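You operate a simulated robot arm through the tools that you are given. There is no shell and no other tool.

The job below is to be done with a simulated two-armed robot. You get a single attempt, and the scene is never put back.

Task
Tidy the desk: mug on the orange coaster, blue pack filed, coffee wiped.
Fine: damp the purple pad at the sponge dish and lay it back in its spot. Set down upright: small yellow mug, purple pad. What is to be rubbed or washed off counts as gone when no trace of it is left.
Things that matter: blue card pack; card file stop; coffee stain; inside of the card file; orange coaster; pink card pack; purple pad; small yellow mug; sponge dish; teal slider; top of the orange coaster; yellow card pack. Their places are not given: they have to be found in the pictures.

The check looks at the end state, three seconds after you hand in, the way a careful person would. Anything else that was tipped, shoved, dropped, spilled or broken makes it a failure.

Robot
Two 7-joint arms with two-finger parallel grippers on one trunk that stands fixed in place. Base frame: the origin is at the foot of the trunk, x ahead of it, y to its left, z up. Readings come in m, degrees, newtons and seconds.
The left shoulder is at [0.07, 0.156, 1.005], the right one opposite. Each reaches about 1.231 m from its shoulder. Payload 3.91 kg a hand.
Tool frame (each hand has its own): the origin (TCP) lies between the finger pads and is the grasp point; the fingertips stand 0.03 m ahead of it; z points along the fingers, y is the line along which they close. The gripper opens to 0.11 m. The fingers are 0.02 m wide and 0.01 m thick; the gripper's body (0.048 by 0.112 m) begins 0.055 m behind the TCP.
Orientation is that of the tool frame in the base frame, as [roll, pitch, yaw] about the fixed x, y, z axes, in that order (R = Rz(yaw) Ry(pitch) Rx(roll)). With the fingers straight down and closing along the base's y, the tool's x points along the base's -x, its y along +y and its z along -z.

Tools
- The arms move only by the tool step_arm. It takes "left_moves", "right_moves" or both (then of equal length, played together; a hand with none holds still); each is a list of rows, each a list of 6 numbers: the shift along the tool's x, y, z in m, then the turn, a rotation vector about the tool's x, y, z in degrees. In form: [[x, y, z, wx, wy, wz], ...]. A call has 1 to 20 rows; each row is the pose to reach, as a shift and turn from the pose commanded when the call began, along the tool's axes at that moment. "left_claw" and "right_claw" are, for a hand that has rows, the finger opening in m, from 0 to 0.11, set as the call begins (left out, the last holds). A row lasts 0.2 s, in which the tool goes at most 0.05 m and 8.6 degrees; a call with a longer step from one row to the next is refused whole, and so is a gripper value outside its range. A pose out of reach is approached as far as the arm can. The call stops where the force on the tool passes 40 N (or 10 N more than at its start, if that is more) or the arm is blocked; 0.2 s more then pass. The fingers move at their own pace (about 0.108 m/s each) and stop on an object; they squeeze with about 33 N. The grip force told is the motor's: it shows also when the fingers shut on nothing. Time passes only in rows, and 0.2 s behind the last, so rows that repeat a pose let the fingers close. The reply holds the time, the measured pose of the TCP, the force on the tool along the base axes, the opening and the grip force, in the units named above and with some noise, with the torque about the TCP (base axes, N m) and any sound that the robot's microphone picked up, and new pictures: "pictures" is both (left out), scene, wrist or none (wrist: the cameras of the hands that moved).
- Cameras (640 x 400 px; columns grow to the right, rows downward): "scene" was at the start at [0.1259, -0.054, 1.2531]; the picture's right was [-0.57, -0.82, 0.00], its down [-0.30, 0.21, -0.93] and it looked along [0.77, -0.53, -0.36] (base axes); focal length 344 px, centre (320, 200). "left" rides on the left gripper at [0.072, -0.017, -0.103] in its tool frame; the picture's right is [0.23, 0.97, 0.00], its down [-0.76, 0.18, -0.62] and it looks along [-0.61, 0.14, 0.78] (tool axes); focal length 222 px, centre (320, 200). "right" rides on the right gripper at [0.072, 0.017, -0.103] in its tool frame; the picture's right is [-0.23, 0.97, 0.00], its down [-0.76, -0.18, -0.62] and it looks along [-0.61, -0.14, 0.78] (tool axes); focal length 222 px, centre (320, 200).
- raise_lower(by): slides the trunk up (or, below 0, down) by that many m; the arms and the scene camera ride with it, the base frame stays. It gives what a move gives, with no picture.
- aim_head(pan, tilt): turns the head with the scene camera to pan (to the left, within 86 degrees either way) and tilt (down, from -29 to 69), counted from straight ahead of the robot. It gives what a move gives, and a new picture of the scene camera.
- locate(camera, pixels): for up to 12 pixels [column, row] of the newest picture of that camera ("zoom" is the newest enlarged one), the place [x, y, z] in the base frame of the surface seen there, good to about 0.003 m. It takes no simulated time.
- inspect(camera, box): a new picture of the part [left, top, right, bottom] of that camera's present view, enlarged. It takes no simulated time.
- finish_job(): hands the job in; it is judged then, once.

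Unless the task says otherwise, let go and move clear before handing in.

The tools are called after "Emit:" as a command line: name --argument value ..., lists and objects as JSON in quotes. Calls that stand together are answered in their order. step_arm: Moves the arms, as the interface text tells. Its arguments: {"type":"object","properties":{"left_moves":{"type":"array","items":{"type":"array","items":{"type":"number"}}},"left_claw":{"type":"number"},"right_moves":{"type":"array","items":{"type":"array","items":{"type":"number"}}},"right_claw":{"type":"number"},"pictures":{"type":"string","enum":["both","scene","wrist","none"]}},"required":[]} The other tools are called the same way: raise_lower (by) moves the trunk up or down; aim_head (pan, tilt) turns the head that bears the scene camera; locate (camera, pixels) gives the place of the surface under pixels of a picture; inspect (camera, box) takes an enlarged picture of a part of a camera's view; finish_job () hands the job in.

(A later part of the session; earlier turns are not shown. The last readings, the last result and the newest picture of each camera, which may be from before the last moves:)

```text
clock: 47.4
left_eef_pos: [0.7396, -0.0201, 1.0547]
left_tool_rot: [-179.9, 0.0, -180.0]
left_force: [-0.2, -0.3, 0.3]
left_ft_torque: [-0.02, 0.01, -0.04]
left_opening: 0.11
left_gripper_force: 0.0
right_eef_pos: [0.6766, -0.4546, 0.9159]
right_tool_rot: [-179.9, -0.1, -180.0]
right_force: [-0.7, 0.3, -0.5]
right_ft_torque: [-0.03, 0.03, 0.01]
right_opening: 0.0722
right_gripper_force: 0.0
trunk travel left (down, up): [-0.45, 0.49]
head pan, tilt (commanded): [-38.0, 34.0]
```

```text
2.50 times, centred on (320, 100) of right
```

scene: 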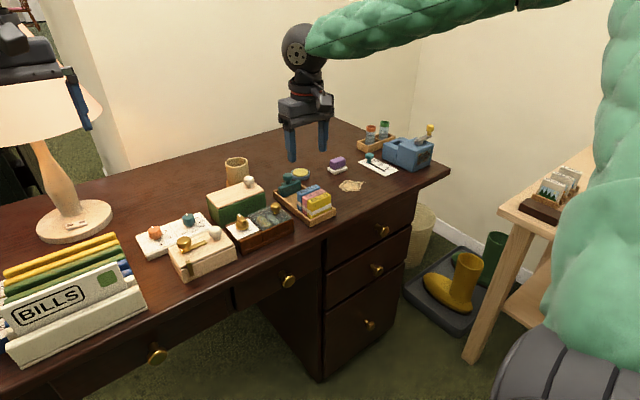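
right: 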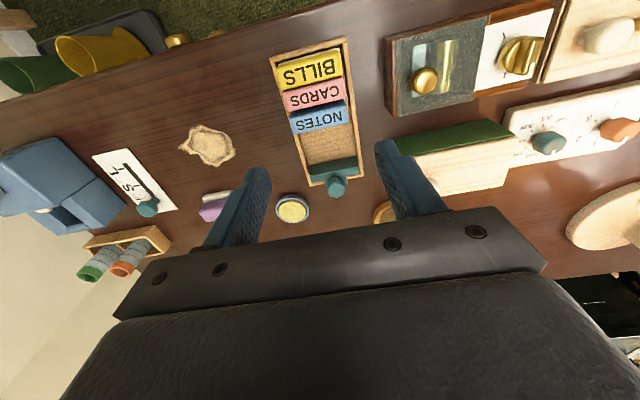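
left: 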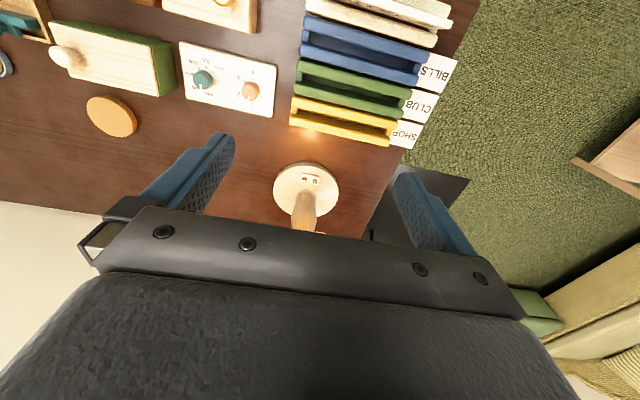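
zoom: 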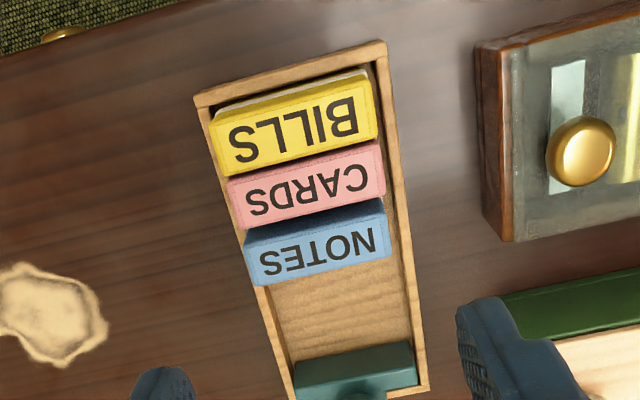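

All three packs stand neatly in the file. Now I go for the pad: move above (0.7855,−0.639) with a 0.065 opening.

Emit:
step_arm --right_moves '[[-0.018, -0.031, 0, 0, 0, 0], [-0.036, -0.062, 0, 0, 0, 0], [-0.054, -0.093, 0, 0, 0, 0], [-0.072, -0.124, 0.01, 0, 0, 0], [-0.09, -0.155, 0.02, 0, 0, 0], [-0.1075, -0.184, 0.04, 0, 0, 0], [-0.1075, -0.184, 0.0475, 0, 0, 0], [-0.1075, -0.184, 0.0475, 0, 0, 0]]' --right_claw 0.065 --pictures "wrist"

Emit:
inspect --camera "right" --box '[250, 80, 390, 200]'

```text
clock: 49.1
left_eef_pos: [0.7387, -0.0221, 1.0533]
left_tool_rot: [-180.0, -0.1, -179.9]
left_force: [-0.7, -0.1, -0.3]
left_ft_torque: [0.03, -0.02, -0.03]
left_opening: 0.1101
left_gripper_force: 0.1
right_eef_pos: [0.7855, -0.6389, 0.8703]
right_tool_rot: [-180.0, 0.0, -180.0]
right_force: [-0.4, -0.5, -0.8]
right_ft_torque: [-0.01, 0.01, -0.04]
right_opening: 0.0649
right_gripper_force: 0.1
trunk travel left (down, up): [-0.45, 0.49]
head pan, tilt (commanded): [-38.0, 34.0]
```

right: 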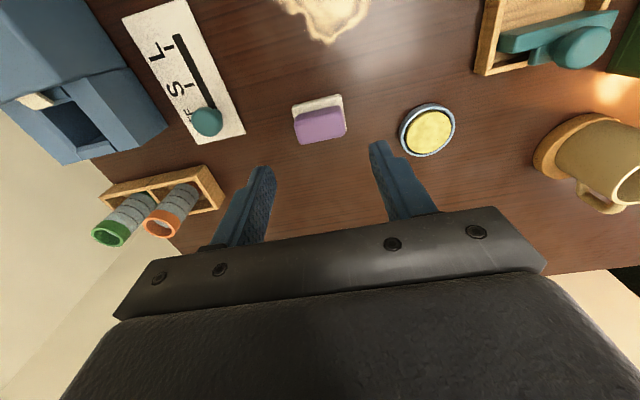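

```text
3.33 times, centred on (320, 140) of right
```

zoom: 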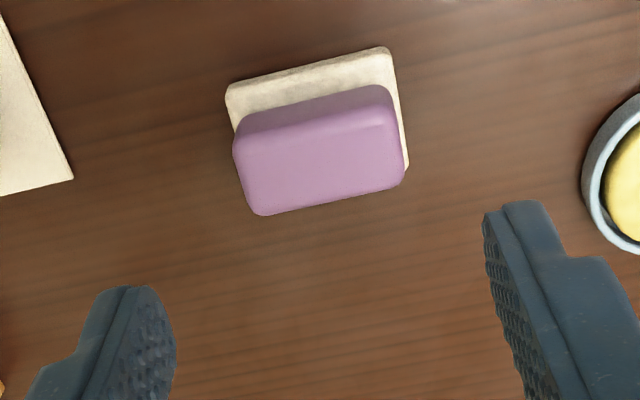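

Emit:
locate --camera "zoom" --pixels '[[237, 150], [398, 115], [400, 170], [260, 210], [320, 160], [330, 128], [240, 110], [392, 90], [320, 80], [245, 180], [403, 140], [325, 198]]'

Emit:
inspect --camera "scene" --box '[310, 130, 370, 190]'

```text
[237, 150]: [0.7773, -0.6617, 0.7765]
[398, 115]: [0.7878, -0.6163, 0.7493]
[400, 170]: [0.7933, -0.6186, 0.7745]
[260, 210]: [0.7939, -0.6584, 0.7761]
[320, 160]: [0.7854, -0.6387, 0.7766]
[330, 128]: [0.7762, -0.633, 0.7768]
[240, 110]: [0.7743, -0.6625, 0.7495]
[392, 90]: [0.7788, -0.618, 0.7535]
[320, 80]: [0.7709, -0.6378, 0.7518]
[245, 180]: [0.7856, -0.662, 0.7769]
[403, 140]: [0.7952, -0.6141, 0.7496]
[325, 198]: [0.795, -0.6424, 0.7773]
```

```text
6.67 times, centred on (340, 160) of scene
```

zoom: 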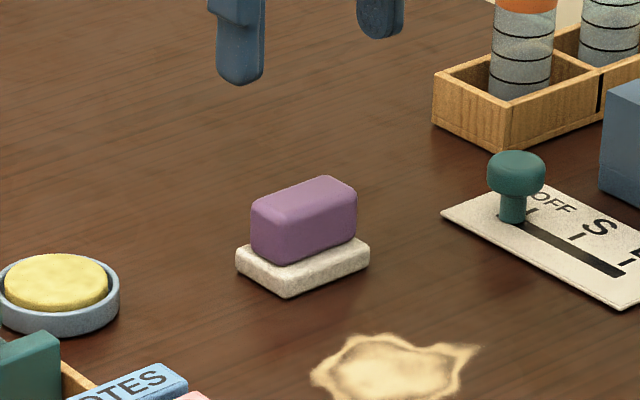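

The pad is centred at (0.786,−0.640), 0.043 long. I descend 0.083 m so the fingertips end ~8 mm above the white tile, then close.

Emit:
step_arm --right_moves '[[0, -0.001, 0.03, 0, 0, 0], [0, -0.001, 0.06, 0, 0, 0], [0, -0.001, 0.078, 0, 0, 0], [0, -0.001, 0.083, 0, 0, 0], [0, -0.001, 0.083, 0, 0, 0]]' --pictures "scene"

Emit:
inspect --camera "scene" --box '[300, 110, 400, 190]'

```text
clock: 50.4
left_eef_pos: [0.7383, -0.0219, 1.0537]
left_tool_rot: [-180.0, 0.0, -179.9]
left_force: [0.9, -0.8, 0.3]
left_ft_torque: [0.01, 0.04, -0.01]
left_opening: 0.11
left_gripper_force: 0.0
right_eef_pos: [0.7857, -0.6409, 0.786]
right_tool_rot: [180.0, 0.0, -180.0]
right_force: [-0.8, -0.2, 0.3]
right_ft_torque: [-0.04, -0.02, -0.01]
right_opening: 0.0649
right_gripper_force: 0.1
trunk travel left (down, up): [-0.45, 0.49]
head pan, tilt (commanded): [-38.0, 34.0]
```

scene: 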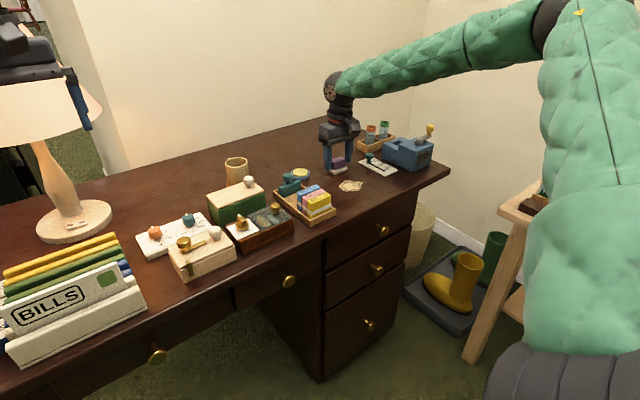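

```text
5.00 times, centred on (350, 150) of scene
```

zoom: 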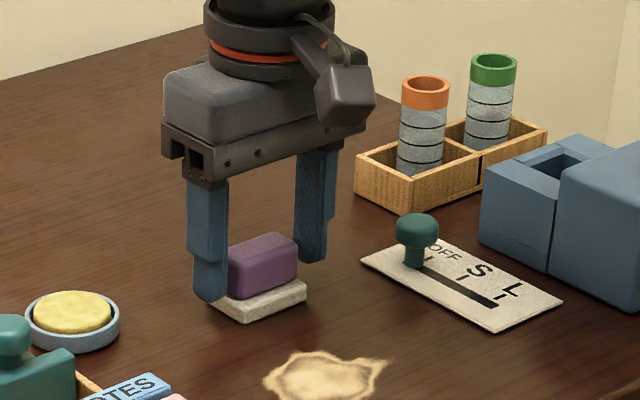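

Fingers straddle the pad with no contact. Closing, then a slow lift to see whether the white tile stays behind.

Emit:
step_arm --right_moves '[[0, 0, 0, 0, 0, 0], [0, 0, 0, 0, 0, 0], [0, 0, 0, 0, 0, 0], [0, 0, 0, 0, 0, 0]]' --right_claw 0.025 --pictures "none"

Emit:
step_arm --right_moves '[[0, 0, -0.002, 0, 0, 0], [0, 0, -0.005, 0, 0, 0], [0, 0, -0.009, 0, 0, 0], [0, 0, -0.014, 0, 0, 0], [0, 0, -0.02, 0, 0, 0], [0, 0, -0.026, 0, 0, 0]]' --pictures "both"

Emit:
inspect --camera "scene" --box '[300, 110, 400, 190]'

```text
clock: 51.4
left_eef_pos: [0.7394, -0.0218, 1.0549]
left_tool_rot: [179.9, 0.0, -180.0]
left_force: [-0.2, 0.5, -0.3]
left_ft_torque: [0.01, 0.03, -0.03]
left_opening: 0.11
left_gripper_force: 0.1
right_eef_pos: [0.7856, -0.6401, 0.7862]
right_tool_rot: [179.9, 0.0, 180.0]
right_force: [-0.1, -0.3, -0.4]
right_ft_torque: [-0.01, -0.01, -0.03]
right_opening: 0.0447
right_gripper_force: 33.7
trunk travel left (down, up): [-0.45, 0.49]
head pan, tilt (commanded): [-38.0, 34.0]
```

```text
clock: 52.8
left_eef_pos: [0.7398, -0.0213, 1.0538]
left_tool_rot: [-179.9, 0.1, -179.9]
left_force: [-0.3, -0.4, 0.7]
left_ft_torque: [-0.01, 0.01, -0.01]
left_opening: 0.1099
left_gripper_force: 0.0
right_eef_pos: [0.7853, -0.6397, 0.8122]
right_tool_rot: [179.9, 0.0, -179.9]
right_force: [0.2, -0.5, 0.4]
right_ft_torque: [0.03, -0.03, -0.03]
right_opening: 0.0446
right_gripper_force: 32.7
trunk travel left (down, up): [-0.45, 0.49]
head pan, tilt (commanded): [-38.0, 34.0]
```

scene: 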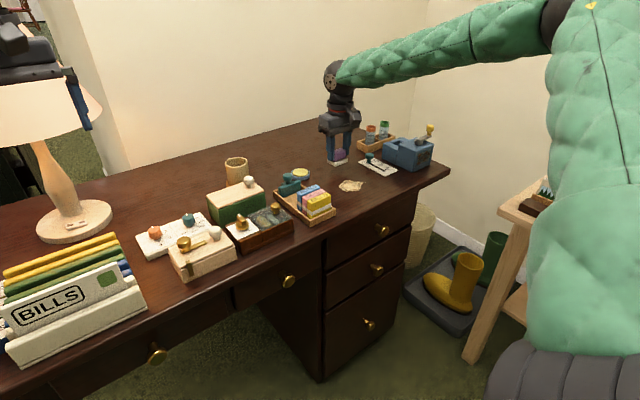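
right: 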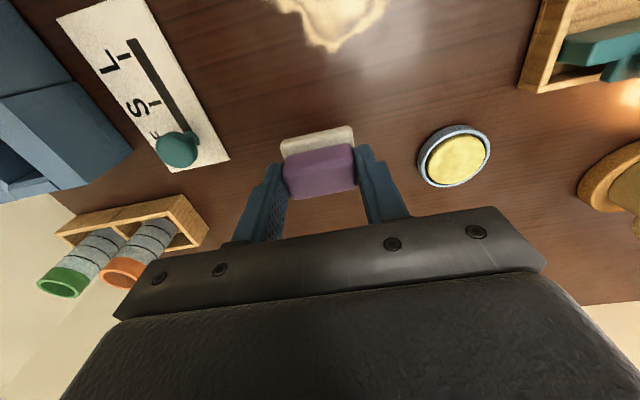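

```text
5.00 times, centred on (350, 150) of scene
```

zoom: 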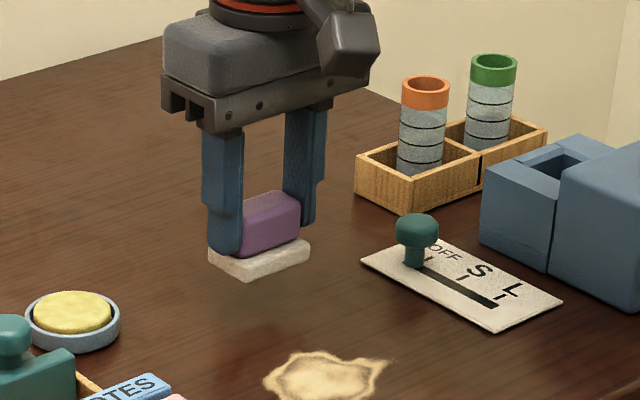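

The white base lifts with the purple part—it is one pad (base ≈0.05×0.034, bottom 0.047 below TCP); its spot is at TCP (0.7855,−0.640). Now I measure the sponge dish at (455,155) in the right picture.

Emit:
locate --camera "right" --pixels '[[419, 162], [489, 148], [450, 129], [458, 185], [455, 158], [440, 145], [472, 150], [456, 140], [457, 176], [428, 165], [486, 160]]'

Emit:
inspect --camera "right" --box '[260, 100, 500, 220]'

```text
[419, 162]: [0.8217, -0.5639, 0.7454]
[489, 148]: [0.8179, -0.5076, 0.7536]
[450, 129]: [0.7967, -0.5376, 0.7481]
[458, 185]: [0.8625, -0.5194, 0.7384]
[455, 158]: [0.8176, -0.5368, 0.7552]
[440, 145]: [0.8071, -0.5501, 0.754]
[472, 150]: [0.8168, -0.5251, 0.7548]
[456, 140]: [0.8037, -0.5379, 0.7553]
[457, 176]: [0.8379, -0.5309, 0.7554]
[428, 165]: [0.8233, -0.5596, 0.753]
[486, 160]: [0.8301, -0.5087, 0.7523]
```

```text
2.67 times, centred on (380, 160) of right
```

zoom: 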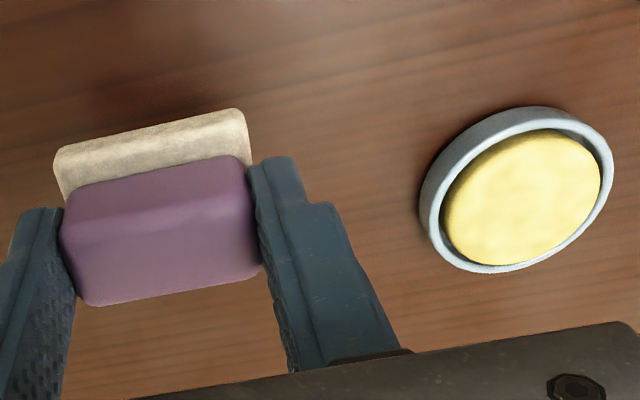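

The dish is centred near (0.8215,−0.535), sponge top z≈0.7553. I lift, carry the pad above it, and lower to just above the sponge.

Emit:
step_arm --right_moves '[[0, 0, -0.02, 0, 0, 0], [0, 0, -0.035, 0, 0, 0], [-0.012, 0.035, -0.037, 0, 0, 0], [-0.024, 0.07, -0.037, 0, 0, 0], [-0.036, 0.105, -0.037, 0, 0, 0], [-0.036, 0.105, -0.02, 0, 0, 0], [-0.036, 0.105, 0.0, 0, 0, 0], [-0.036, 0.105, 0.006, 0, 0, 0], [-0.036, 0.105, 0.008, 0, 0, 0]]' --pictures "both"

Emit:
inspect --camera "scene" --box '[250, 110, 380, 200]'

```text
clock: 54.8
left_eef_pos: [0.7396, -0.0213, 1.0529]
left_tool_rot: [-180.0, 0.0, -180.0]
left_force: [0.5, -0.9, -0.9]
left_ft_torque: [0.05, -0.02, -0.01]
left_opening: 0.1099
left_gripper_force: 0.0
right_eef_pos: [0.8219, -0.5348, 0.8053]
right_tool_rot: [179.9, 0.0, -180.0]
right_force: [-0.1, 0.0, -0.4]
right_ft_torque: [-0.04, 0.0, 0.0]
right_opening: 0.0447
right_gripper_force: 32.8
trunk travel left (down, up): [-0.45, 0.49]
head pan, tilt (commanded): [-38.0, 34.0]
```

scene: 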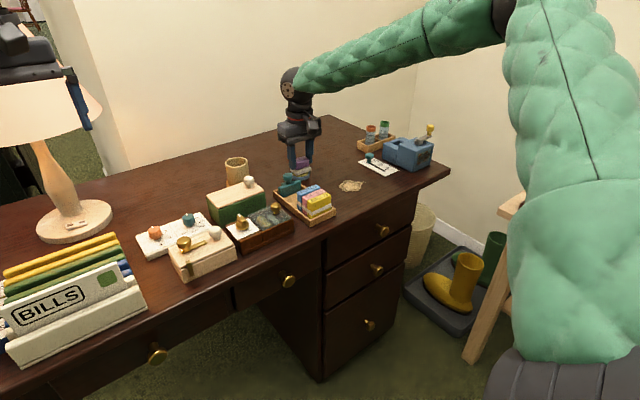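
right: 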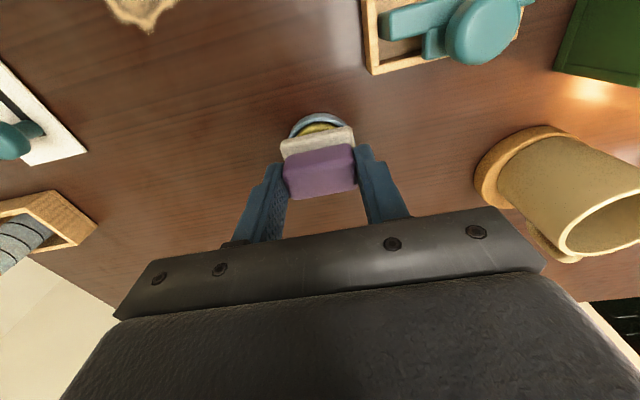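

```text
4.44 times, centred on (315, 155) of scene
```

zoom: 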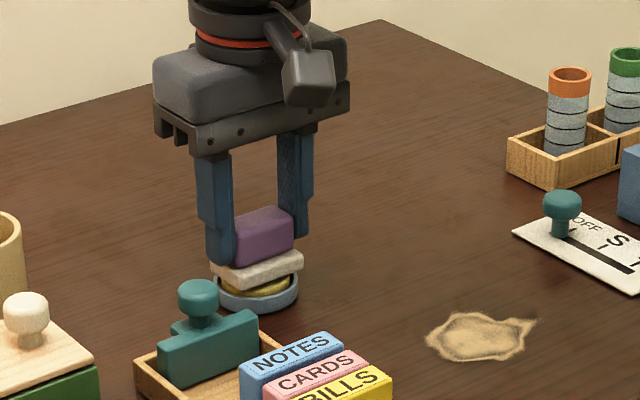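

The pad hovers centred a few mm above the sponge. I press down in 1 mm steps.

Emit:
step_arm --right_moves '[[0, 0, 0.001, 0, 0, 0], [0, 0, 0.002, 0, 0, 0], [0, 0, 0.003, 0, 0, 0]]' --pictures "none"

Emit:
step_arm --right_moves '[[0, 0, 0.001, 0, 0, 0], [0, 0, 0.001, 0, 0, 0]]' --pictures "none"

Emit:
step_arm --right_moves '[[0, 0, 0.001, 0, 0, 0], [0, 0, 0.001, 0, 0, 0]]' --pictures "none"

```text
clock: 55.5
left_eef_pos: [0.7393, -0.0213, 1.0531]
left_tool_rot: [-180.0, -0.1, 180.0]
left_force: [-0.1, -0.2, -0.4]
left_ft_torque: [0.0, 0.01, -0.03]
left_opening: 0.1101
left_gripper_force: 0.1
right_eef_pos: [0.8216, -0.536, 0.8013]
right_tool_rot: [-179.9, -0.1, 180.0]
right_force: [-0.2, 0.1, 1.0]
right_ft_torque: [-0.01, 0.02, -0.01]
right_opening: 0.0449
right_gripper_force: 33.2
trunk travel left (down, up): [-0.45, 0.49]
head pan, tilt (commanded): [-38.0, 34.0]
```

```text
clock: 56.1
left_eef_pos: [0.7384, -0.0211, 1.0548]
left_tool_rot: [179.9, 0.0, 179.9]
left_force: [0.5, 0.2, -0.9]
left_ft_torque: [0.03, -0.01, 0.01]
left_opening: 0.1101
left_gripper_force: 0.0
right_eef_pos: [0.8221, -0.5356, 0.8004]
right_tool_rot: [-180.0, 0.2, -179.9]
right_force: [0.1, -1.2, 8.8]
right_ft_torque: [-0.02, -0.06, -0.02]
right_opening: 0.0447
right_gripper_force: 32.7
trunk travel left (down, up): [-0.45, 0.49]
head pan, tilt (commanded): [-38.0, 34.0]
```

```text
clock: 56.8
left_eef_pos: [0.7377, -0.0208, 1.0555]
left_tool_rot: [180.0, 0.0, -180.0]
left_force: [-0.6, 0.1, 0.2]
left_ft_torque: [-0.02, 0.0, -0.05]
left_opening: 0.11
left_gripper_force: 0.0
right_eef_pos: [0.8219, -0.5348, 0.8031]
right_tool_rot: [179.9, 0.0, 180.0]
right_force: [4.1, -2.8, 16.6]
right_ft_torque: [-0.09, -0.27, 0.0]
right_opening: 0.045
right_gripper_force: 33.7
trunk travel left (down, up): [-0.45, 0.49]
head pan, tilt (commanded): [-38.0, 34.0]
```

The pad is pressed on the sponge with ~16 N. I hold for a moment, ease off and lift, then check for the pad looking damp.

Emit:
step_arm --right_moves '[[0, 0, 0, 0, 0, 0], [0, 0, 0, 0, 0, 0], [0, 0, 0, 0, 0, 0], [0, 0, 0, 0, 0, 0], [0, 0, -0.005, 0, 0, 0], [0, 0, -0.02, 0, 0, 0], [0, 0, -0.045, 0, 0, 0]]' --pictures "both"

Emit:
inspect --camera "scene" --box '[250, 110, 380, 200]'

Emit:
inspect --camera "right" --box '[240, 80, 420, 220]'

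```text
clock: 58.4
left_eef_pos: [0.7387, -0.02, 1.0542]
left_tool_rot: [180.0, -0.1, 180.0]
left_force: [0.9, 0.4, 0.1]
left_ft_torque: [-0.01, 0.01, -0.03]
left_opening: 0.1099
left_gripper_force: 0.2
right_eef_pos: [0.8212, -0.5346, 0.8447]
right_tool_rot: [-180.0, 0.0, -179.9]
right_force: [-0.3, -0.6, -0.7]
right_ft_torque: [-0.01, 0.01, 0.02]
right_opening: 0.0448
right_gripper_force: 32.9
trunk travel left (down, up): [-0.45, 0.49]
head pan, tilt (commanded): [-38.0, 34.0]
```

scene: 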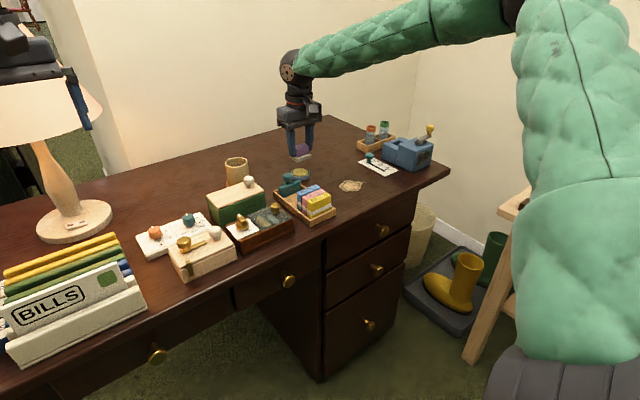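
right: 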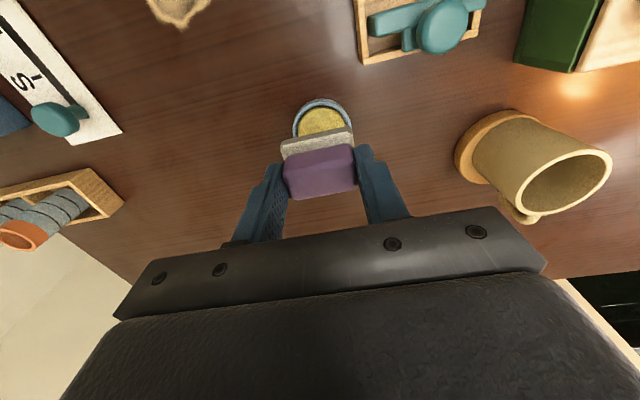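

```text
4.44 times, centred on (315, 155) of scene
```

zoom: 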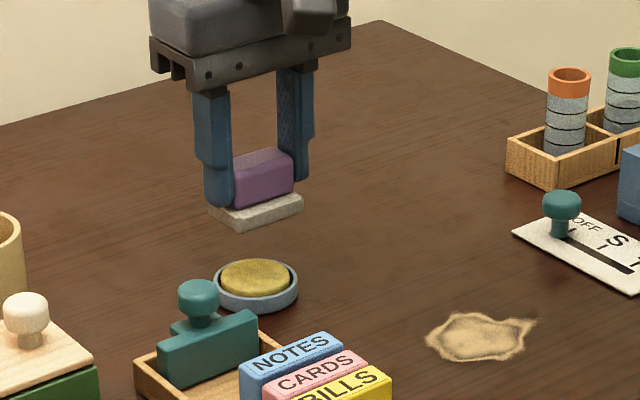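

```text
2.86 times, centred on (330, 150) of right
```

zoom: 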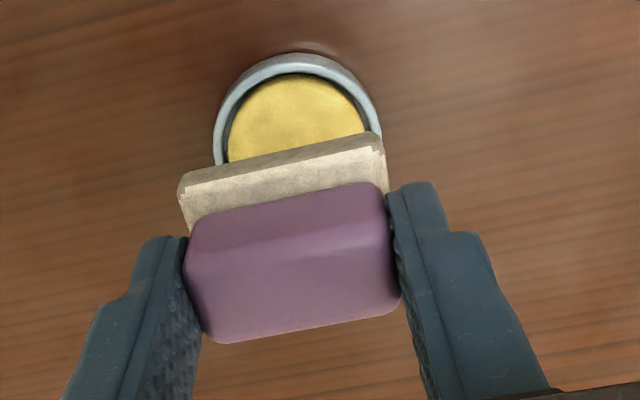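

The felt and sponge now look darker—the pad is damp. I carry it over to the start of the stain, (0.665,−0.640), hovering just above the desk.

Emit:
step_arm --right_moves '[[0.02, -0.013, -0.015, 0, 0, 0], [0.06, -0.04, -0.02, 0, 0, 0], [0.1, -0.067, -0.02, 0, 0, 0], [0.14, -0.094, -0.02, 0, 0, 0], [0.1565, -0.105, -0.01, 0, 0, 0], [0.1565, -0.105, 0.02, 0, 0, 0], [0.1565, -0.105, 0.045, 0, 0, 0], [0.1565, -0.105, 0.055, 0, 0, 0], [0.1565, -0.105, 0.057, 0, 0, 0]]' --pictures "both"

Emit:
inspect --camera "scene" --box '[290, 110, 430, 210]'

```text
clock: 60.4
left_eef_pos: [0.7394, -0.0211, 1.0545]
left_tool_rot: [180.0, 0.0, 179.9]
left_force: [0.0, 0.9, -0.1]
left_ft_torque: [0.0, 0.0, 0.01]
left_opening: 0.11
left_gripper_force: 0.1
right_eef_pos: [0.6656, -0.6413, 0.7887]
right_tool_rot: [180.0, 0.0, -180.0]
right_force: [0.8, 0.3, 0.5]
right_ft_torque: [0.03, 0.0, 0.01]
right_opening: 0.0448
right_gripper_force: 33.2
trunk travel left (down, up): [-0.45, 0.49]
head pan, tilt (commanded): [-38.0, 34.0]
```

scene: 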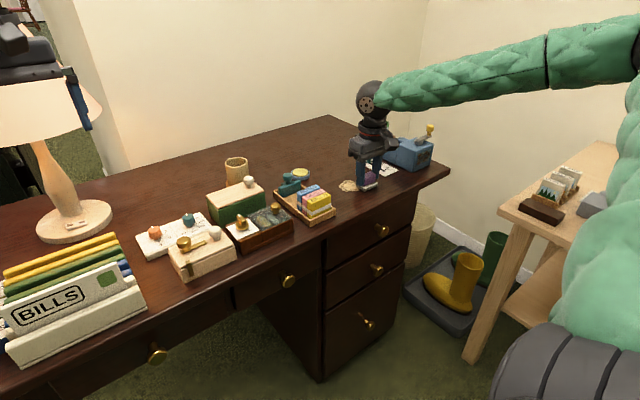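
right: 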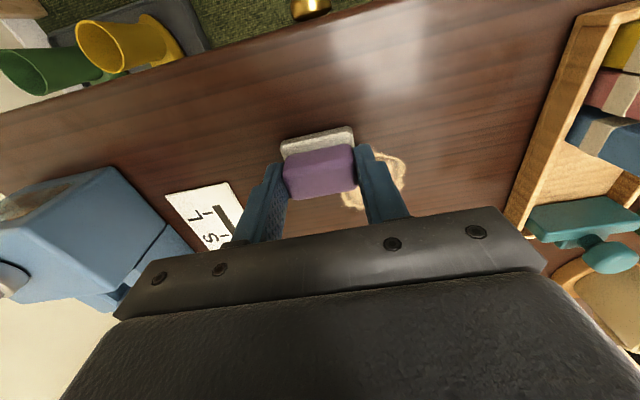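

```text
4.00 times, centred on (360, 160) of scene
```

zoom: 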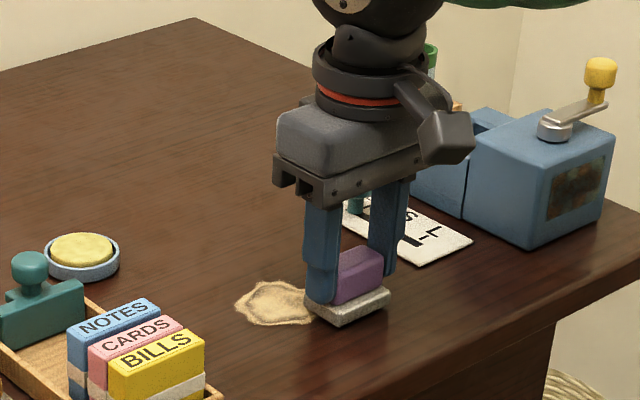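

The pad hovers 1–2 mm above the desk at the stain's edge. I lower slightly to get a light contact force.

Emit:
step_arm --right_moves '[[0, 0, 0.001, 0, 0, 0], [0, 0, 0.002, 0, 0, 0], [0, 0, 0.003, 0, 0, 0], [0, 0, 0.003, 0, 0, 0]]' --pictures "none"

```text
clock: 61.4
left_eef_pos: [0.7398, -0.0211, 1.0532]
left_tool_rot: [180.0, 0.0, 180.0]
left_force: [-0.5, -0.3, 0.5]
left_ft_torque: [0.0, -0.02, 0.01]
left_opening: 0.1099
left_gripper_force: 0.0
right_eef_pos: [0.6648, -0.6418, 0.7863]
right_tool_rot: [179.9, 0.1, 180.0]
right_force: [-0.8, -0.6, 4.0]
right_ft_torque: [-0.03, 0.01, -0.02]
right_opening: 0.0447
right_gripper_force: 33.1
trunk travel left (down, up): [-0.45, 0.49]
head pan, tilt (commanded): [-38.0, 34.0]
```

Contact is light (4 N). I now rub in a serpentine: out along +x, shift 24 mm in +y, back, shift, out again.

Emit:
step_arm --right_moves '[[0, 0, 0.001, 0, 0, 0], [-0.012, 0, 0.001, 0, 0, 0], [-0.024, 0, 0.001, 0, 0, 0], [-0.036, 0, 0.001, 0, 0, 0], [-0.048, 0, 0.001, 0, 0, 0], [-0.06, 0, 0.001, 0, 0, 0], [-0.074, 0, 0.001, 0, 0, 0], [-0.074, 0.012, 0.001, 0, 0, 0], [-0.074, 0.024, 0.001, 0, 0, 0], [-0.06, 0.024, 0.001, 0, 0, 0], [-0.045, 0.024, 0.001, 0, 0, 0], [-0.03, 0.024, 0.001, 0, 0, 0], [-0.015, 0.024, 0.001, 0, 0, 0], [0, 0.024, 0.001, 0, 0, 0], [0, 0.036, 0.001, 0, 0, 0], [0, 0.048, 0.001, 0, 0, 0], [-0.018, 0.048, 0.001, 0, 0, 0], [-0.036, 0.048, 0.001, 0, 0, 0], [-0.055, 0.048, 0.001, 0, 0, 0], [-0.074, 0.048, 0.001, 0, 0, 0]]' --pictures "both"

Emit:
inspect --camera "scene" --box '[290, 110, 430, 210]'

```text
clock: 65.5
left_eef_pos: [0.7392, -0.0208, 1.0556]
left_tool_rot: [-179.9, 0.0, -180.0]
left_force: [0.4, 0.1, 0.3]
left_ft_torque: [-0.02, 0.03, -0.01]
left_opening: 0.1101
left_gripper_force: 0.0
right_eef_pos: [0.7373, -0.5932, 0.7851]
right_tool_rot: [180.0, 0.0, -179.9]
right_force: [-2.7, 1.9, 7.9]
right_ft_torque: [0.1, 0.13, -0.03]
right_opening: 0.0449
right_gripper_force: 32.7
trunk travel left (down, up): [-0.45, 0.49]
head pan, tilt (commanded): [-38.0, 34.0]
```

scene: 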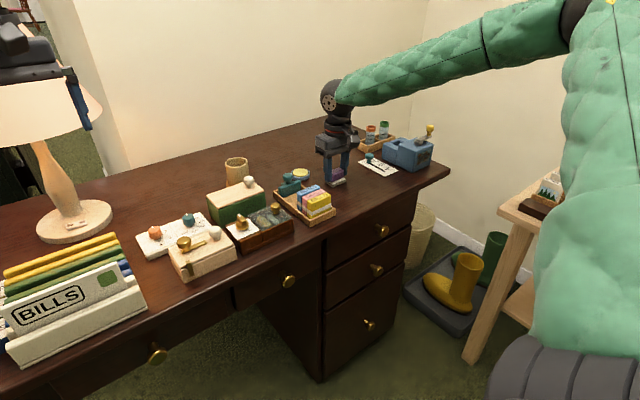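
right: 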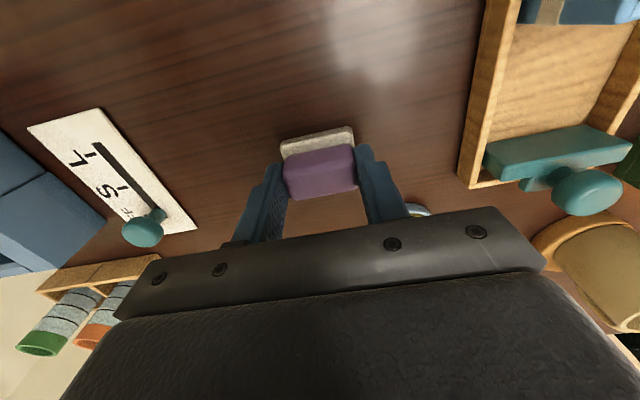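

```text
4.00 times, centred on (360, 160) of scene
```

zoom: 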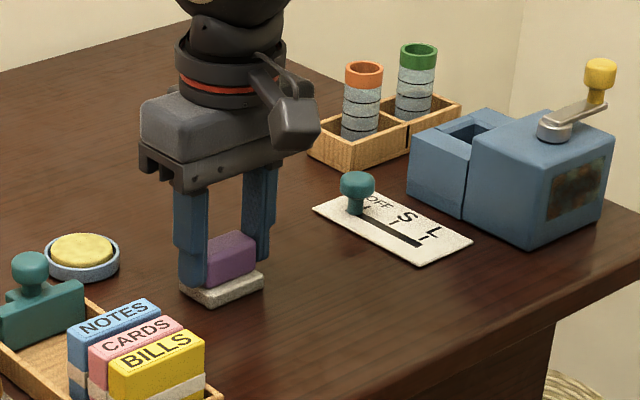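

The stain seems gone already. I make a second crossing pass back toward the start (covering edges), then lift to inspect the wood.

Emit:
step_arm --right_moves '[[0.0, -0.015, 0, 0, 0, 0], [0.0, -0.03, 0, 0, 0, 0], [0.0, -0.047, 0, 0, 0, 0], [0.018, -0.047, 0, 0, 0, 0], [0.018, -0.03, 0, 0, 0, 0], [0.018, -0.012, 0, 0, 0, 0], [0.018, 0.004, 0, 0, 0, 0], [0.036, 0.004, 0, 0, 0, 0], [0.036, -0.015, 0, 0, 0, 0], [0.036, -0.034, 0, 0, 0, 0], [0.036, -0.052, 0, 0, 0, 0], [0.055, -0.052, 0, 0, 0, 0], [0.055, -0.034, 0, 0, 0, 0], [0.055, -0.016, 0, 0, 0, 0], [0.055, 0.004, 0, 0, 0, 0], [0.072, 0.0, 0, 0, 0, 0], [0.072, -0.02, 0, 0, 0, 0], [0.072, -0.04, 0, 0, 0, 0], [0.072, -0.04, -0.01, 0, 0, 0], [0.072, -0.04, -0.04, 0, 0, 0]]' --pictures "both"

Emit:
inspect --camera "scene" --box '[300, 130, 400, 210]'

```text
clock: 69.8
left_eef_pos: [0.7382, -0.0207, 1.0548]
left_tool_rot: [180.0, 0.0, 179.9]
left_force: [-1.0, 0.4, -0.4]
left_ft_torque: [-0.02, -0.02, 0.01]
left_opening: 0.1102
left_gripper_force: 0.0
right_eef_pos: [0.6675, -0.6345, 0.8256]
right_tool_rot: [-180.0, -0.1, -179.8]
right_force: [0.4, -0.1, 0.9]
right_ft_torque: [0.03, 0.0, -0.04]
right_opening: 0.0448
right_gripper_force: 33.4
trunk travel left (down, up): [-0.45, 0.49]
head pan, tilt (commanded): [-38.0, 34.0]
```

scene: 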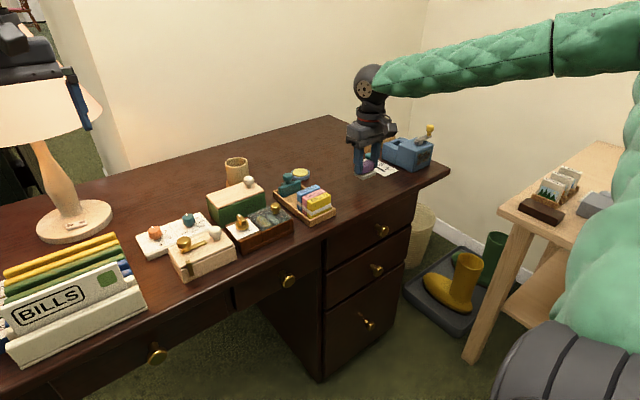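
right: 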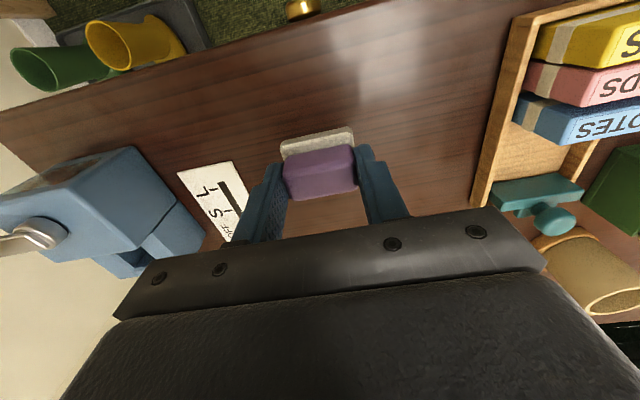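

```text
5.00 times, centred on (350, 170) of scene
```

zoom: 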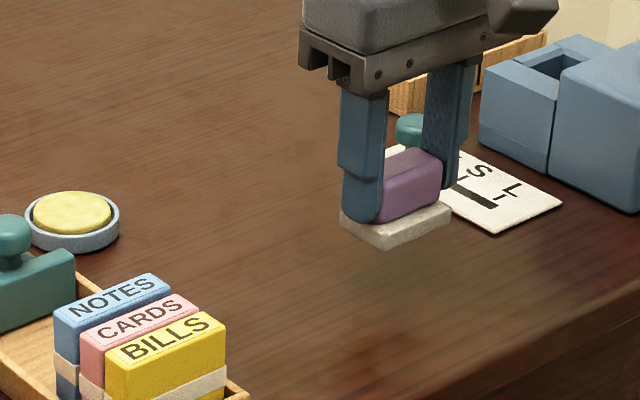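

The desk looks clean. I carry the pad back to its spot at TCP (0.7855,−0.640) and lower to just above the desk.

Emit:
step_arm --right_moves '[[-0.02, -0.001, -0.01, 0, 0, 0], [-0.05, -0.003, -0.015, 0, 0, 0], [-0.085, -0.006, -0.015, 0, 0, 0], [-0.1185, -0.008, -0.015, 0, 0, 0], [-0.1185, -0.008, 0.0, 0, 0, 0], [-0.1185, -0.008, 0.02, 0, 0, 0], [-0.1185, -0.008, 0.032, 0, 0, 0], [-0.1185, -0.008, 0.035, 0, 0, 0], [-0.1185, -0.008, 0.035, 0, 0, 0]]' --pictures "both"

Emit:
inspect --camera "scene" --box '[300, 120, 400, 200]'

```text
clock: 71.8
left_eef_pos: [0.7389, -0.0204, 1.0553]
left_tool_rot: [179.9, 0.1, 179.9]
left_force: [-0.3, -0.5, -0.6]
left_ft_torque: [0.02, 0.01, -0.02]
left_opening: 0.1099
left_gripper_force: 0.2
right_eef_pos: [0.7846, -0.6404, 0.7895]
right_tool_rot: [-180.0, -0.1, -180.0]
right_force: [1.4, -1.2, -0.3]
right_ft_torque: [0.02, 0.02, 0.01]
right_opening: 0.0448
right_gripper_force: 33.1
trunk travel left (down, up): [-0.45, 0.49]
head pan, tilt (commanded): [-38.0, 34.0]
```

scene: 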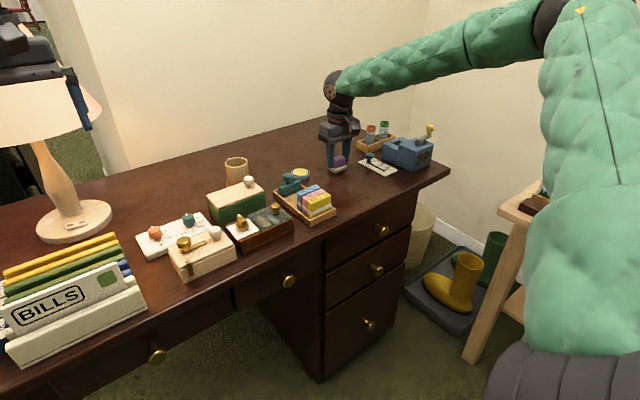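
right: 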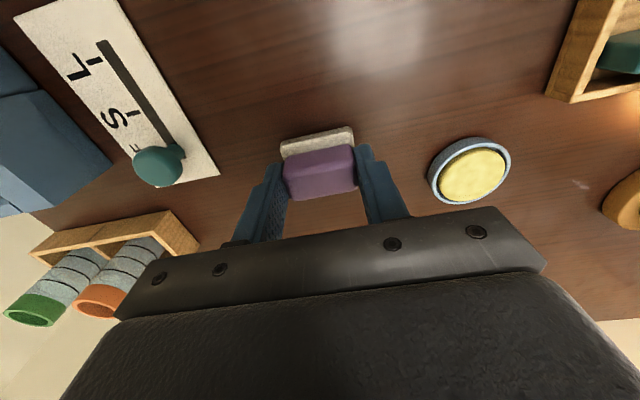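

```text
5.00 times, centred on (350, 160) of scene
```

zoom: 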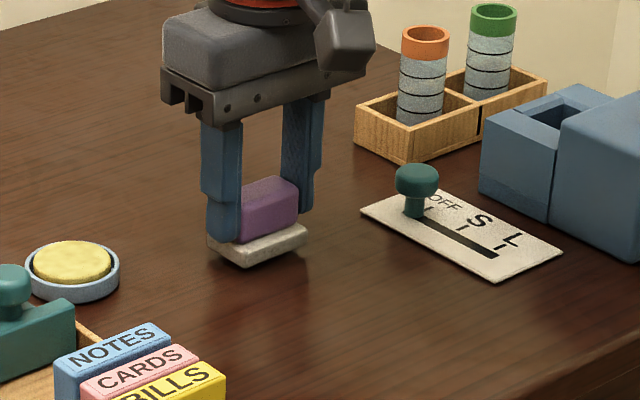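

The pad is just above its spot and the stain area is clean. I lower to contact.

Emit:
step_arm --right_moves '[[0, 0, 0.001, 0, 0, 0], [0, 0, 0.002, 0, 0, 0], [0, 0, 0.003, 0, 0, 0], [0, 0, 0.0035, 0, 0, 0]]' --pictures "none"

```text
clock: 72.8
left_eef_pos: [0.7394, -0.0201, 1.0543]
left_tool_rot: [-180.0, 0.0, 179.9]
left_force: [-0.5, 0.2, 0.5]
left_ft_torque: [-0.02, -0.02, -0.01]
left_opening: 0.11
left_gripper_force: 0.0
right_eef_pos: [0.7857, -0.6409, 0.7853]
right_tool_rot: [-179.9, 0.0, -180.0]
right_force: [0.4, -0.6, -1.2]
right_ft_torque: [0.02, 0.03, 0.0]
right_opening: 0.0449
right_gripper_force: 33.0
trunk travel left (down, up): [-0.45, 0.49]
head pan, tilt (commanded): [-38.0, 34.0]
```

Emit:
step_arm --right_moves '[[0, 0, 0.001, 0, 0, 0], [0, 0, 0.001, 0, 0, 0]]' --pictures "none"

```text
clock: 73.3
left_eef_pos: [0.7394, -0.0206, 1.0536]
left_tool_rot: [-180.0, 0.0, -180.0]
left_force: [0.7, 0.1, 0.3]
left_ft_torque: [-0.01, 0.01, 0.01]
left_opening: 0.1102
left_gripper_force: 0.0
right_eef_pos: [0.7859, -0.6411, 0.7848]
right_tool_rot: [-180.0, 0.0, -179.9]
right_force: [0.5, -0.9, 1.2]
right_ft_torque: [-0.01, -0.01, -0.04]
right_opening: 0.0446
right_gripper_force: 32.8
trunk travel left (down, up): [-0.45, 0.49]
head pan, tilt (commanded): [-38.0, 34.0]
```

The reading just turned positive (+1.2 N), so the pad is at the desk surface. One half-millimetre more, then release and rise.

Emit:
step_arm --right_moves '[[0, 0, 0.0007, 0, 0, 0], [0, 0, 0.0007, 0, 0, 0]]' --pictures "none"

Emit:
step_arm --right_moves '[[0, 0, 0, 0, 0, 0], [0, 0, 0, 0, 0, 0], [0, 0, 0, 0, 0, 0]]' --right_claw 0.065 --pictures "none"

Emit:
step_arm --right_moves '[[0, 0, -0.01, 0, 0, 0], [0, 0, -0.03, 0, 0, 0], [0, 0, -0.06, 0, 0, 0], [0, 0, -0.1, 0, 0, 0]]' --pictures "both"

Emit:
inspect --camera "scene" --box '[300, 120, 400, 200]'

Emit:
inspect --camera "right" --box '[250, 80, 390, 200]'

```text
clock: 74.0
left_eef_pos: [0.7385, -0.0197, 1.0539]
left_tool_rot: [180.0, 0.0, 179.9]
left_force: [-1.1, 0.9, 0.6]
left_ft_torque: [0.0, -0.02, 0.02]
left_opening: 0.1103
left_gripper_force: 0.0
right_eef_pos: [0.7865, -0.6401, 0.7839]
right_tool_rot: [-180.0, 0.0, 180.0]
right_force: [1.3, -2.2, 6.9]
right_ft_torque: [-0.09, -0.07, 0.0]
right_opening: 0.0446
right_gripper_force: 33.2
trunk travel left (down, up): [-0.45, 0.49]
head pan, tilt (commanded): [-38.0, 34.0]
```

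```text
clock: 74.8
left_eef_pos: [0.7384, -0.0209, 1.0542]
left_tool_rot: [180.0, 0.1, 180.0]
left_force: [-0.9, 0.4, 0.1]
left_ft_torque: [-0.02, 0.0, 0.04]
left_opening: 0.1099
left_gripper_force: 0.0
right_eef_pos: [0.7855, -0.6399, 0.7833]
right_tool_rot: [-180.0, 0.0, -179.9]
right_force: [0.5, 0.4, 0.3]
right_ft_torque: [-0.04, -0.01, 0.0]
right_opening: 0.0649
right_gripper_force: 0.0
trunk travel left (down, up): [-0.45, 0.49]
head pan, tilt (commanded): [-38.0, 34.0]
```

```text
clock: 75.8
left_eef_pos: [0.7387, -0.0198, 1.0553]
left_tool_rot: [180.0, 0.0, -179.9]
left_force: [0.0, 0.5, 0.4]
left_ft_torque: [-0.02, 0.0, 0.0]
left_opening: 0.1097
left_gripper_force: 0.2
right_eef_pos: [0.784, -0.6404, 0.8861]
right_tool_rot: [-179.9, 0.1, -179.9]
right_force: [-0.4, 0.1, -0.4]
right_ft_torque: [-0.01, 0.01, -0.01]
right_opening: 0.0649
right_gripper_force: 0.0
trunk travel left (down, up): [-0.45, 0.49]
head pan, tilt (commanded): [-38.0, 34.0]
```

scene: 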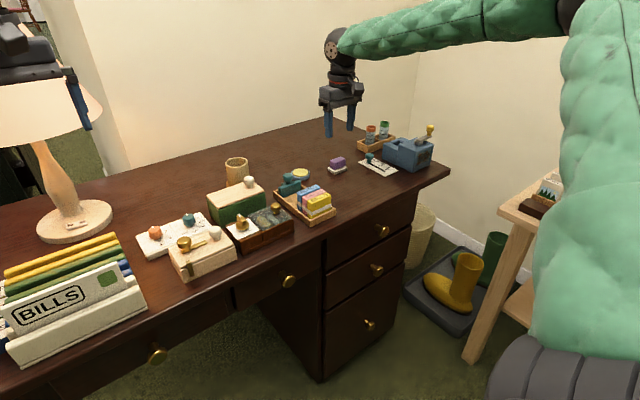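
right: 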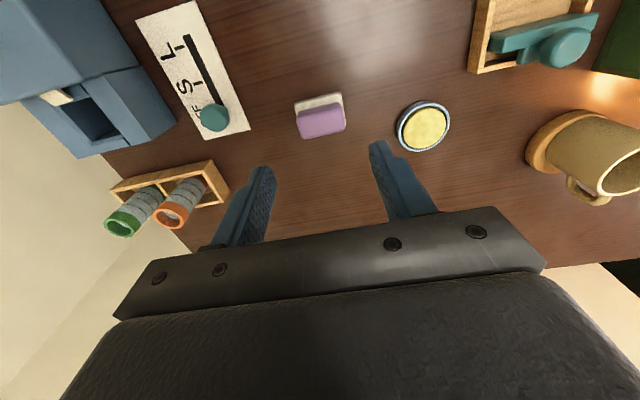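

```text
5.00 times, centred on (350, 160) of scene
```

zoom: 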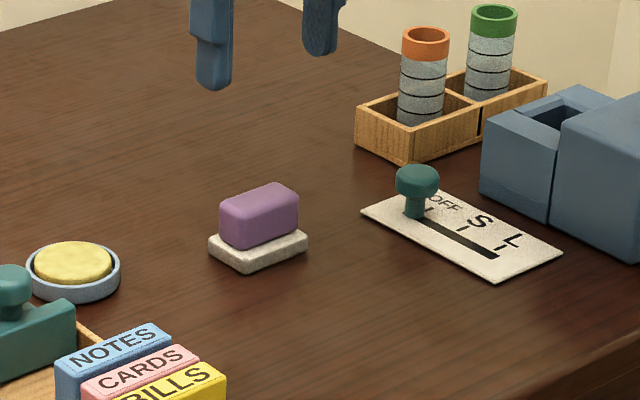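

```text
3.33 times, centred on (320, 140) of right
```

zoom: 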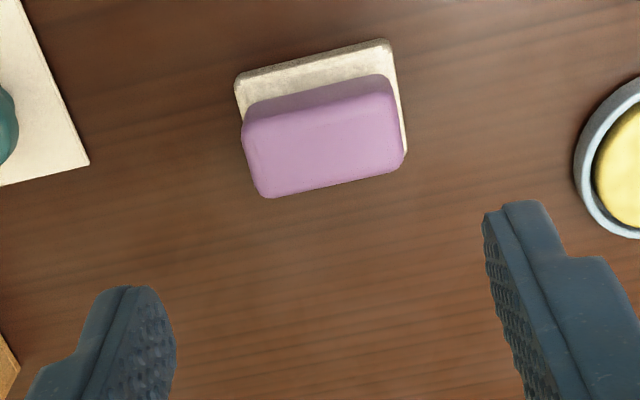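

The pad is back in its spot, upright, and no stain is visible. I retract the right arm up and back toward its starting pose and then inspect everything.

Emit:
step_arm --right_moves '[[0, 0, -0.04, 0, 0, 0], [0.01, 0.002, -0.08, 0, 0, 0], [0.045, 0.01, -0.11, 0, 0, 0], [0.085, 0.02, -0.13, 0, 0, 0], [0.125, 0.03, -0.149, 0, 0, 0], [0.17, 0.04, -0.149, 0, 0, 0], [0.21, 0.05, -0.149, 0, 0, 0], [0.25, 0.06, -0.149, 0, 0, 0], [0.29, 0.068, -0.149, 0, 0, 0], [0.313, 0.072, -0.149, 0, 0, 0], [0.313, 0.072, -0.149, 0, 0, 0]]' --pictures "both"

Emit:
inspect --camera "scene" --box '[280, 140, 400, 220]'

Emit:
inspect --camera "right" --box '[230, 130, 430, 250]'

Emit:
inspect --camera "scene" --box '[130, 140, 350, 280]'

```text
clock: 78.2
left_eef_pos: [0.7404, -0.0235, 1.0522]
left_tool_rot: [179.9, -0.2, 179.9]
left_force: [0.2, 0.0, -0.1]
left_ft_torque: [0.05, 0.01, 0.0]
left_opening: 0.1103
left_gripper_force: 0.0
right_eef_pos: [0.4748, -0.5714, 1.0304]
right_tool_rot: [179.9, -0.1, 179.9]
right_force: [0.9, -0.1, 0.1]
right_ft_torque: [0.03, 0.02, 0.03]
right_opening: 0.0647
right_gripper_force: 0.0
trunk travel left (down, up): [-0.45, 0.49]
head pan, tilt (commanded): [-38.0, 34.0]
```

scene: 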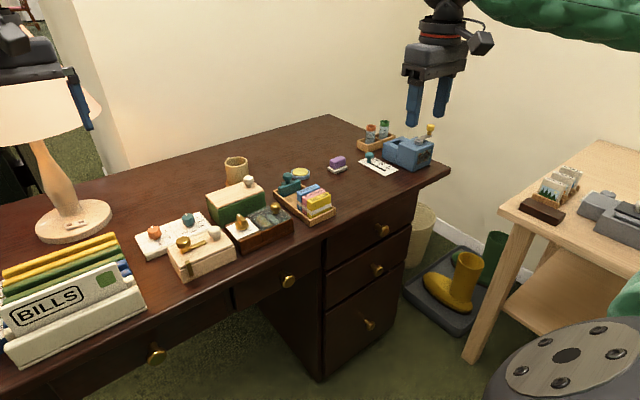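
right: 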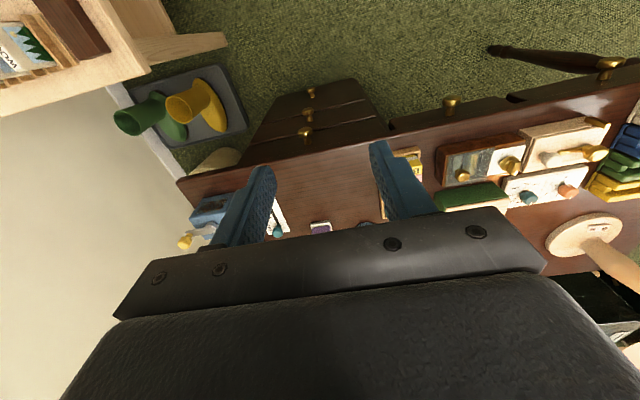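

```text
5.00 times, centred on (340, 180) of scene
```

zoom: 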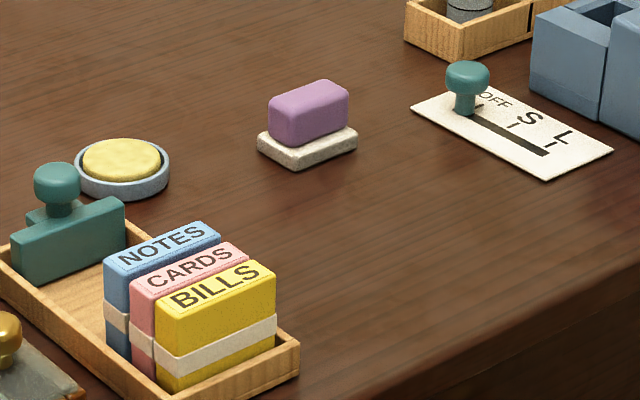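

```text
3.20 times, centred on (330, 190) of right
```

zoom: 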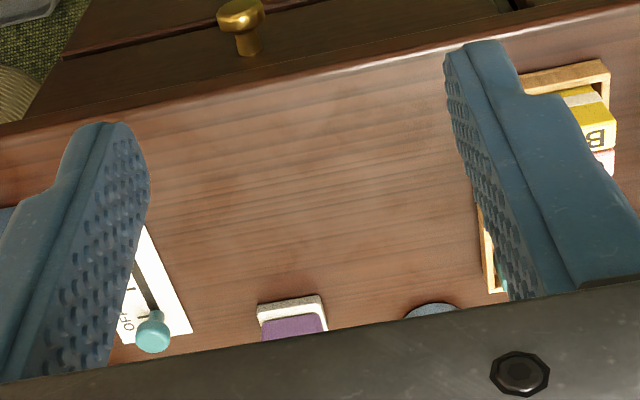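

```text
2.86 times, centred on (240, 210) of scene
```

zoom: 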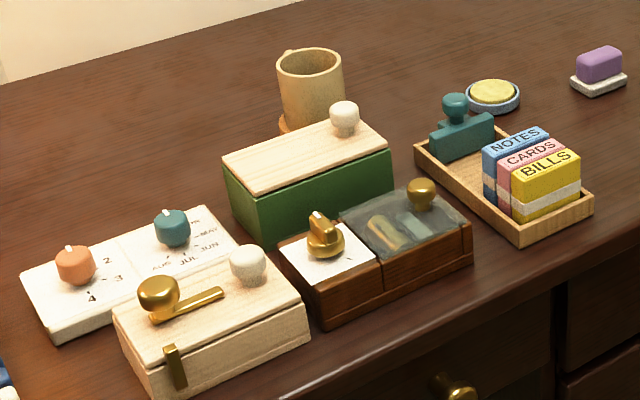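

Everything looks in place, but in the right zoom I see faint lighter patches near (290,170) on the wood where the stain was. I move the wrist camera closer to check for any trace.

Emit:
step_arm --right_moves '[[-0.035, -0.005, 0.025, 0, 0, 0], [-0.07, -0.01, 0.05, 0, 0, 0], [-0.105, -0.015, 0.075, 0, 0, 0], [-0.14, -0.02, 0.1, 0, 0, 0], [-0.165, -0.025, 0.12, 0, 0, 0], [-0.165, -0.025, 0.12, 0, 0, 0]]' --right_claw 0.11 --pictures "wrist"

Emit:
inspect --camera "right" --box '[240, 50, 420, 190]'

Emit:
inspect --camera "scene" --box '[320, 160, 380, 205]'

```text
clock: 79.5
left_eef_pos: [0.739, -0.0214, 1.0554]
left_tool_rot: [-180.0, 0.2, -180.0]
left_force: [0.3, -0.2, 0.7]
left_ft_torque: [-0.03, 0.0, 0.01]
left_opening: 0.1099
left_gripper_force: 0.0
right_eef_pos: [0.6346, -0.5925, 0.9131]
right_tool_rot: [-179.9, 0.0, -179.9]
right_force: [-1.1, 0.3, -0.1]
right_ft_torque: [0.01, -0.03, 0.02]
right_opening: 0.1102
right_gripper_force: 0.1
trunk travel left (down, up): [-0.45, 0.49]
head pan, tilt (commanded): [-38.0, 34.0]
```

right: 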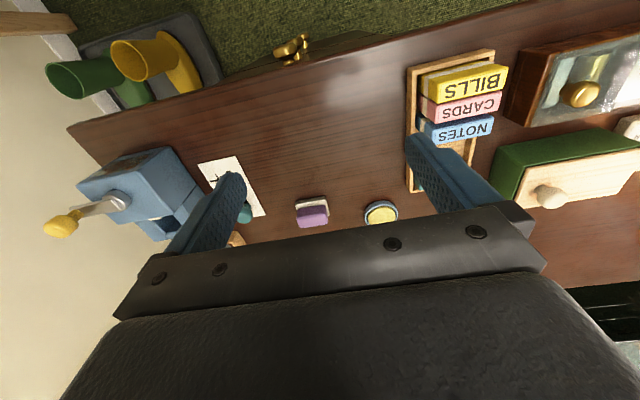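

```text
2.86 times, centred on (330, 120) of right
```

zoom: 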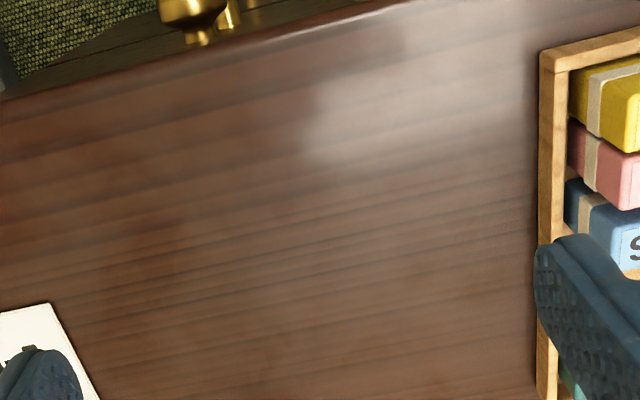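

```text
8.89 times, centred on (350, 182) of scene
```

zoom: 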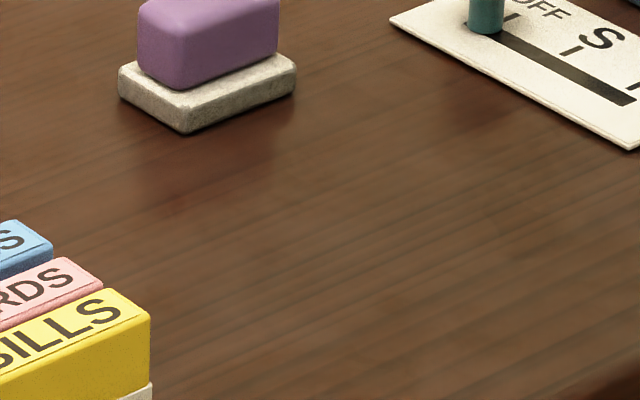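

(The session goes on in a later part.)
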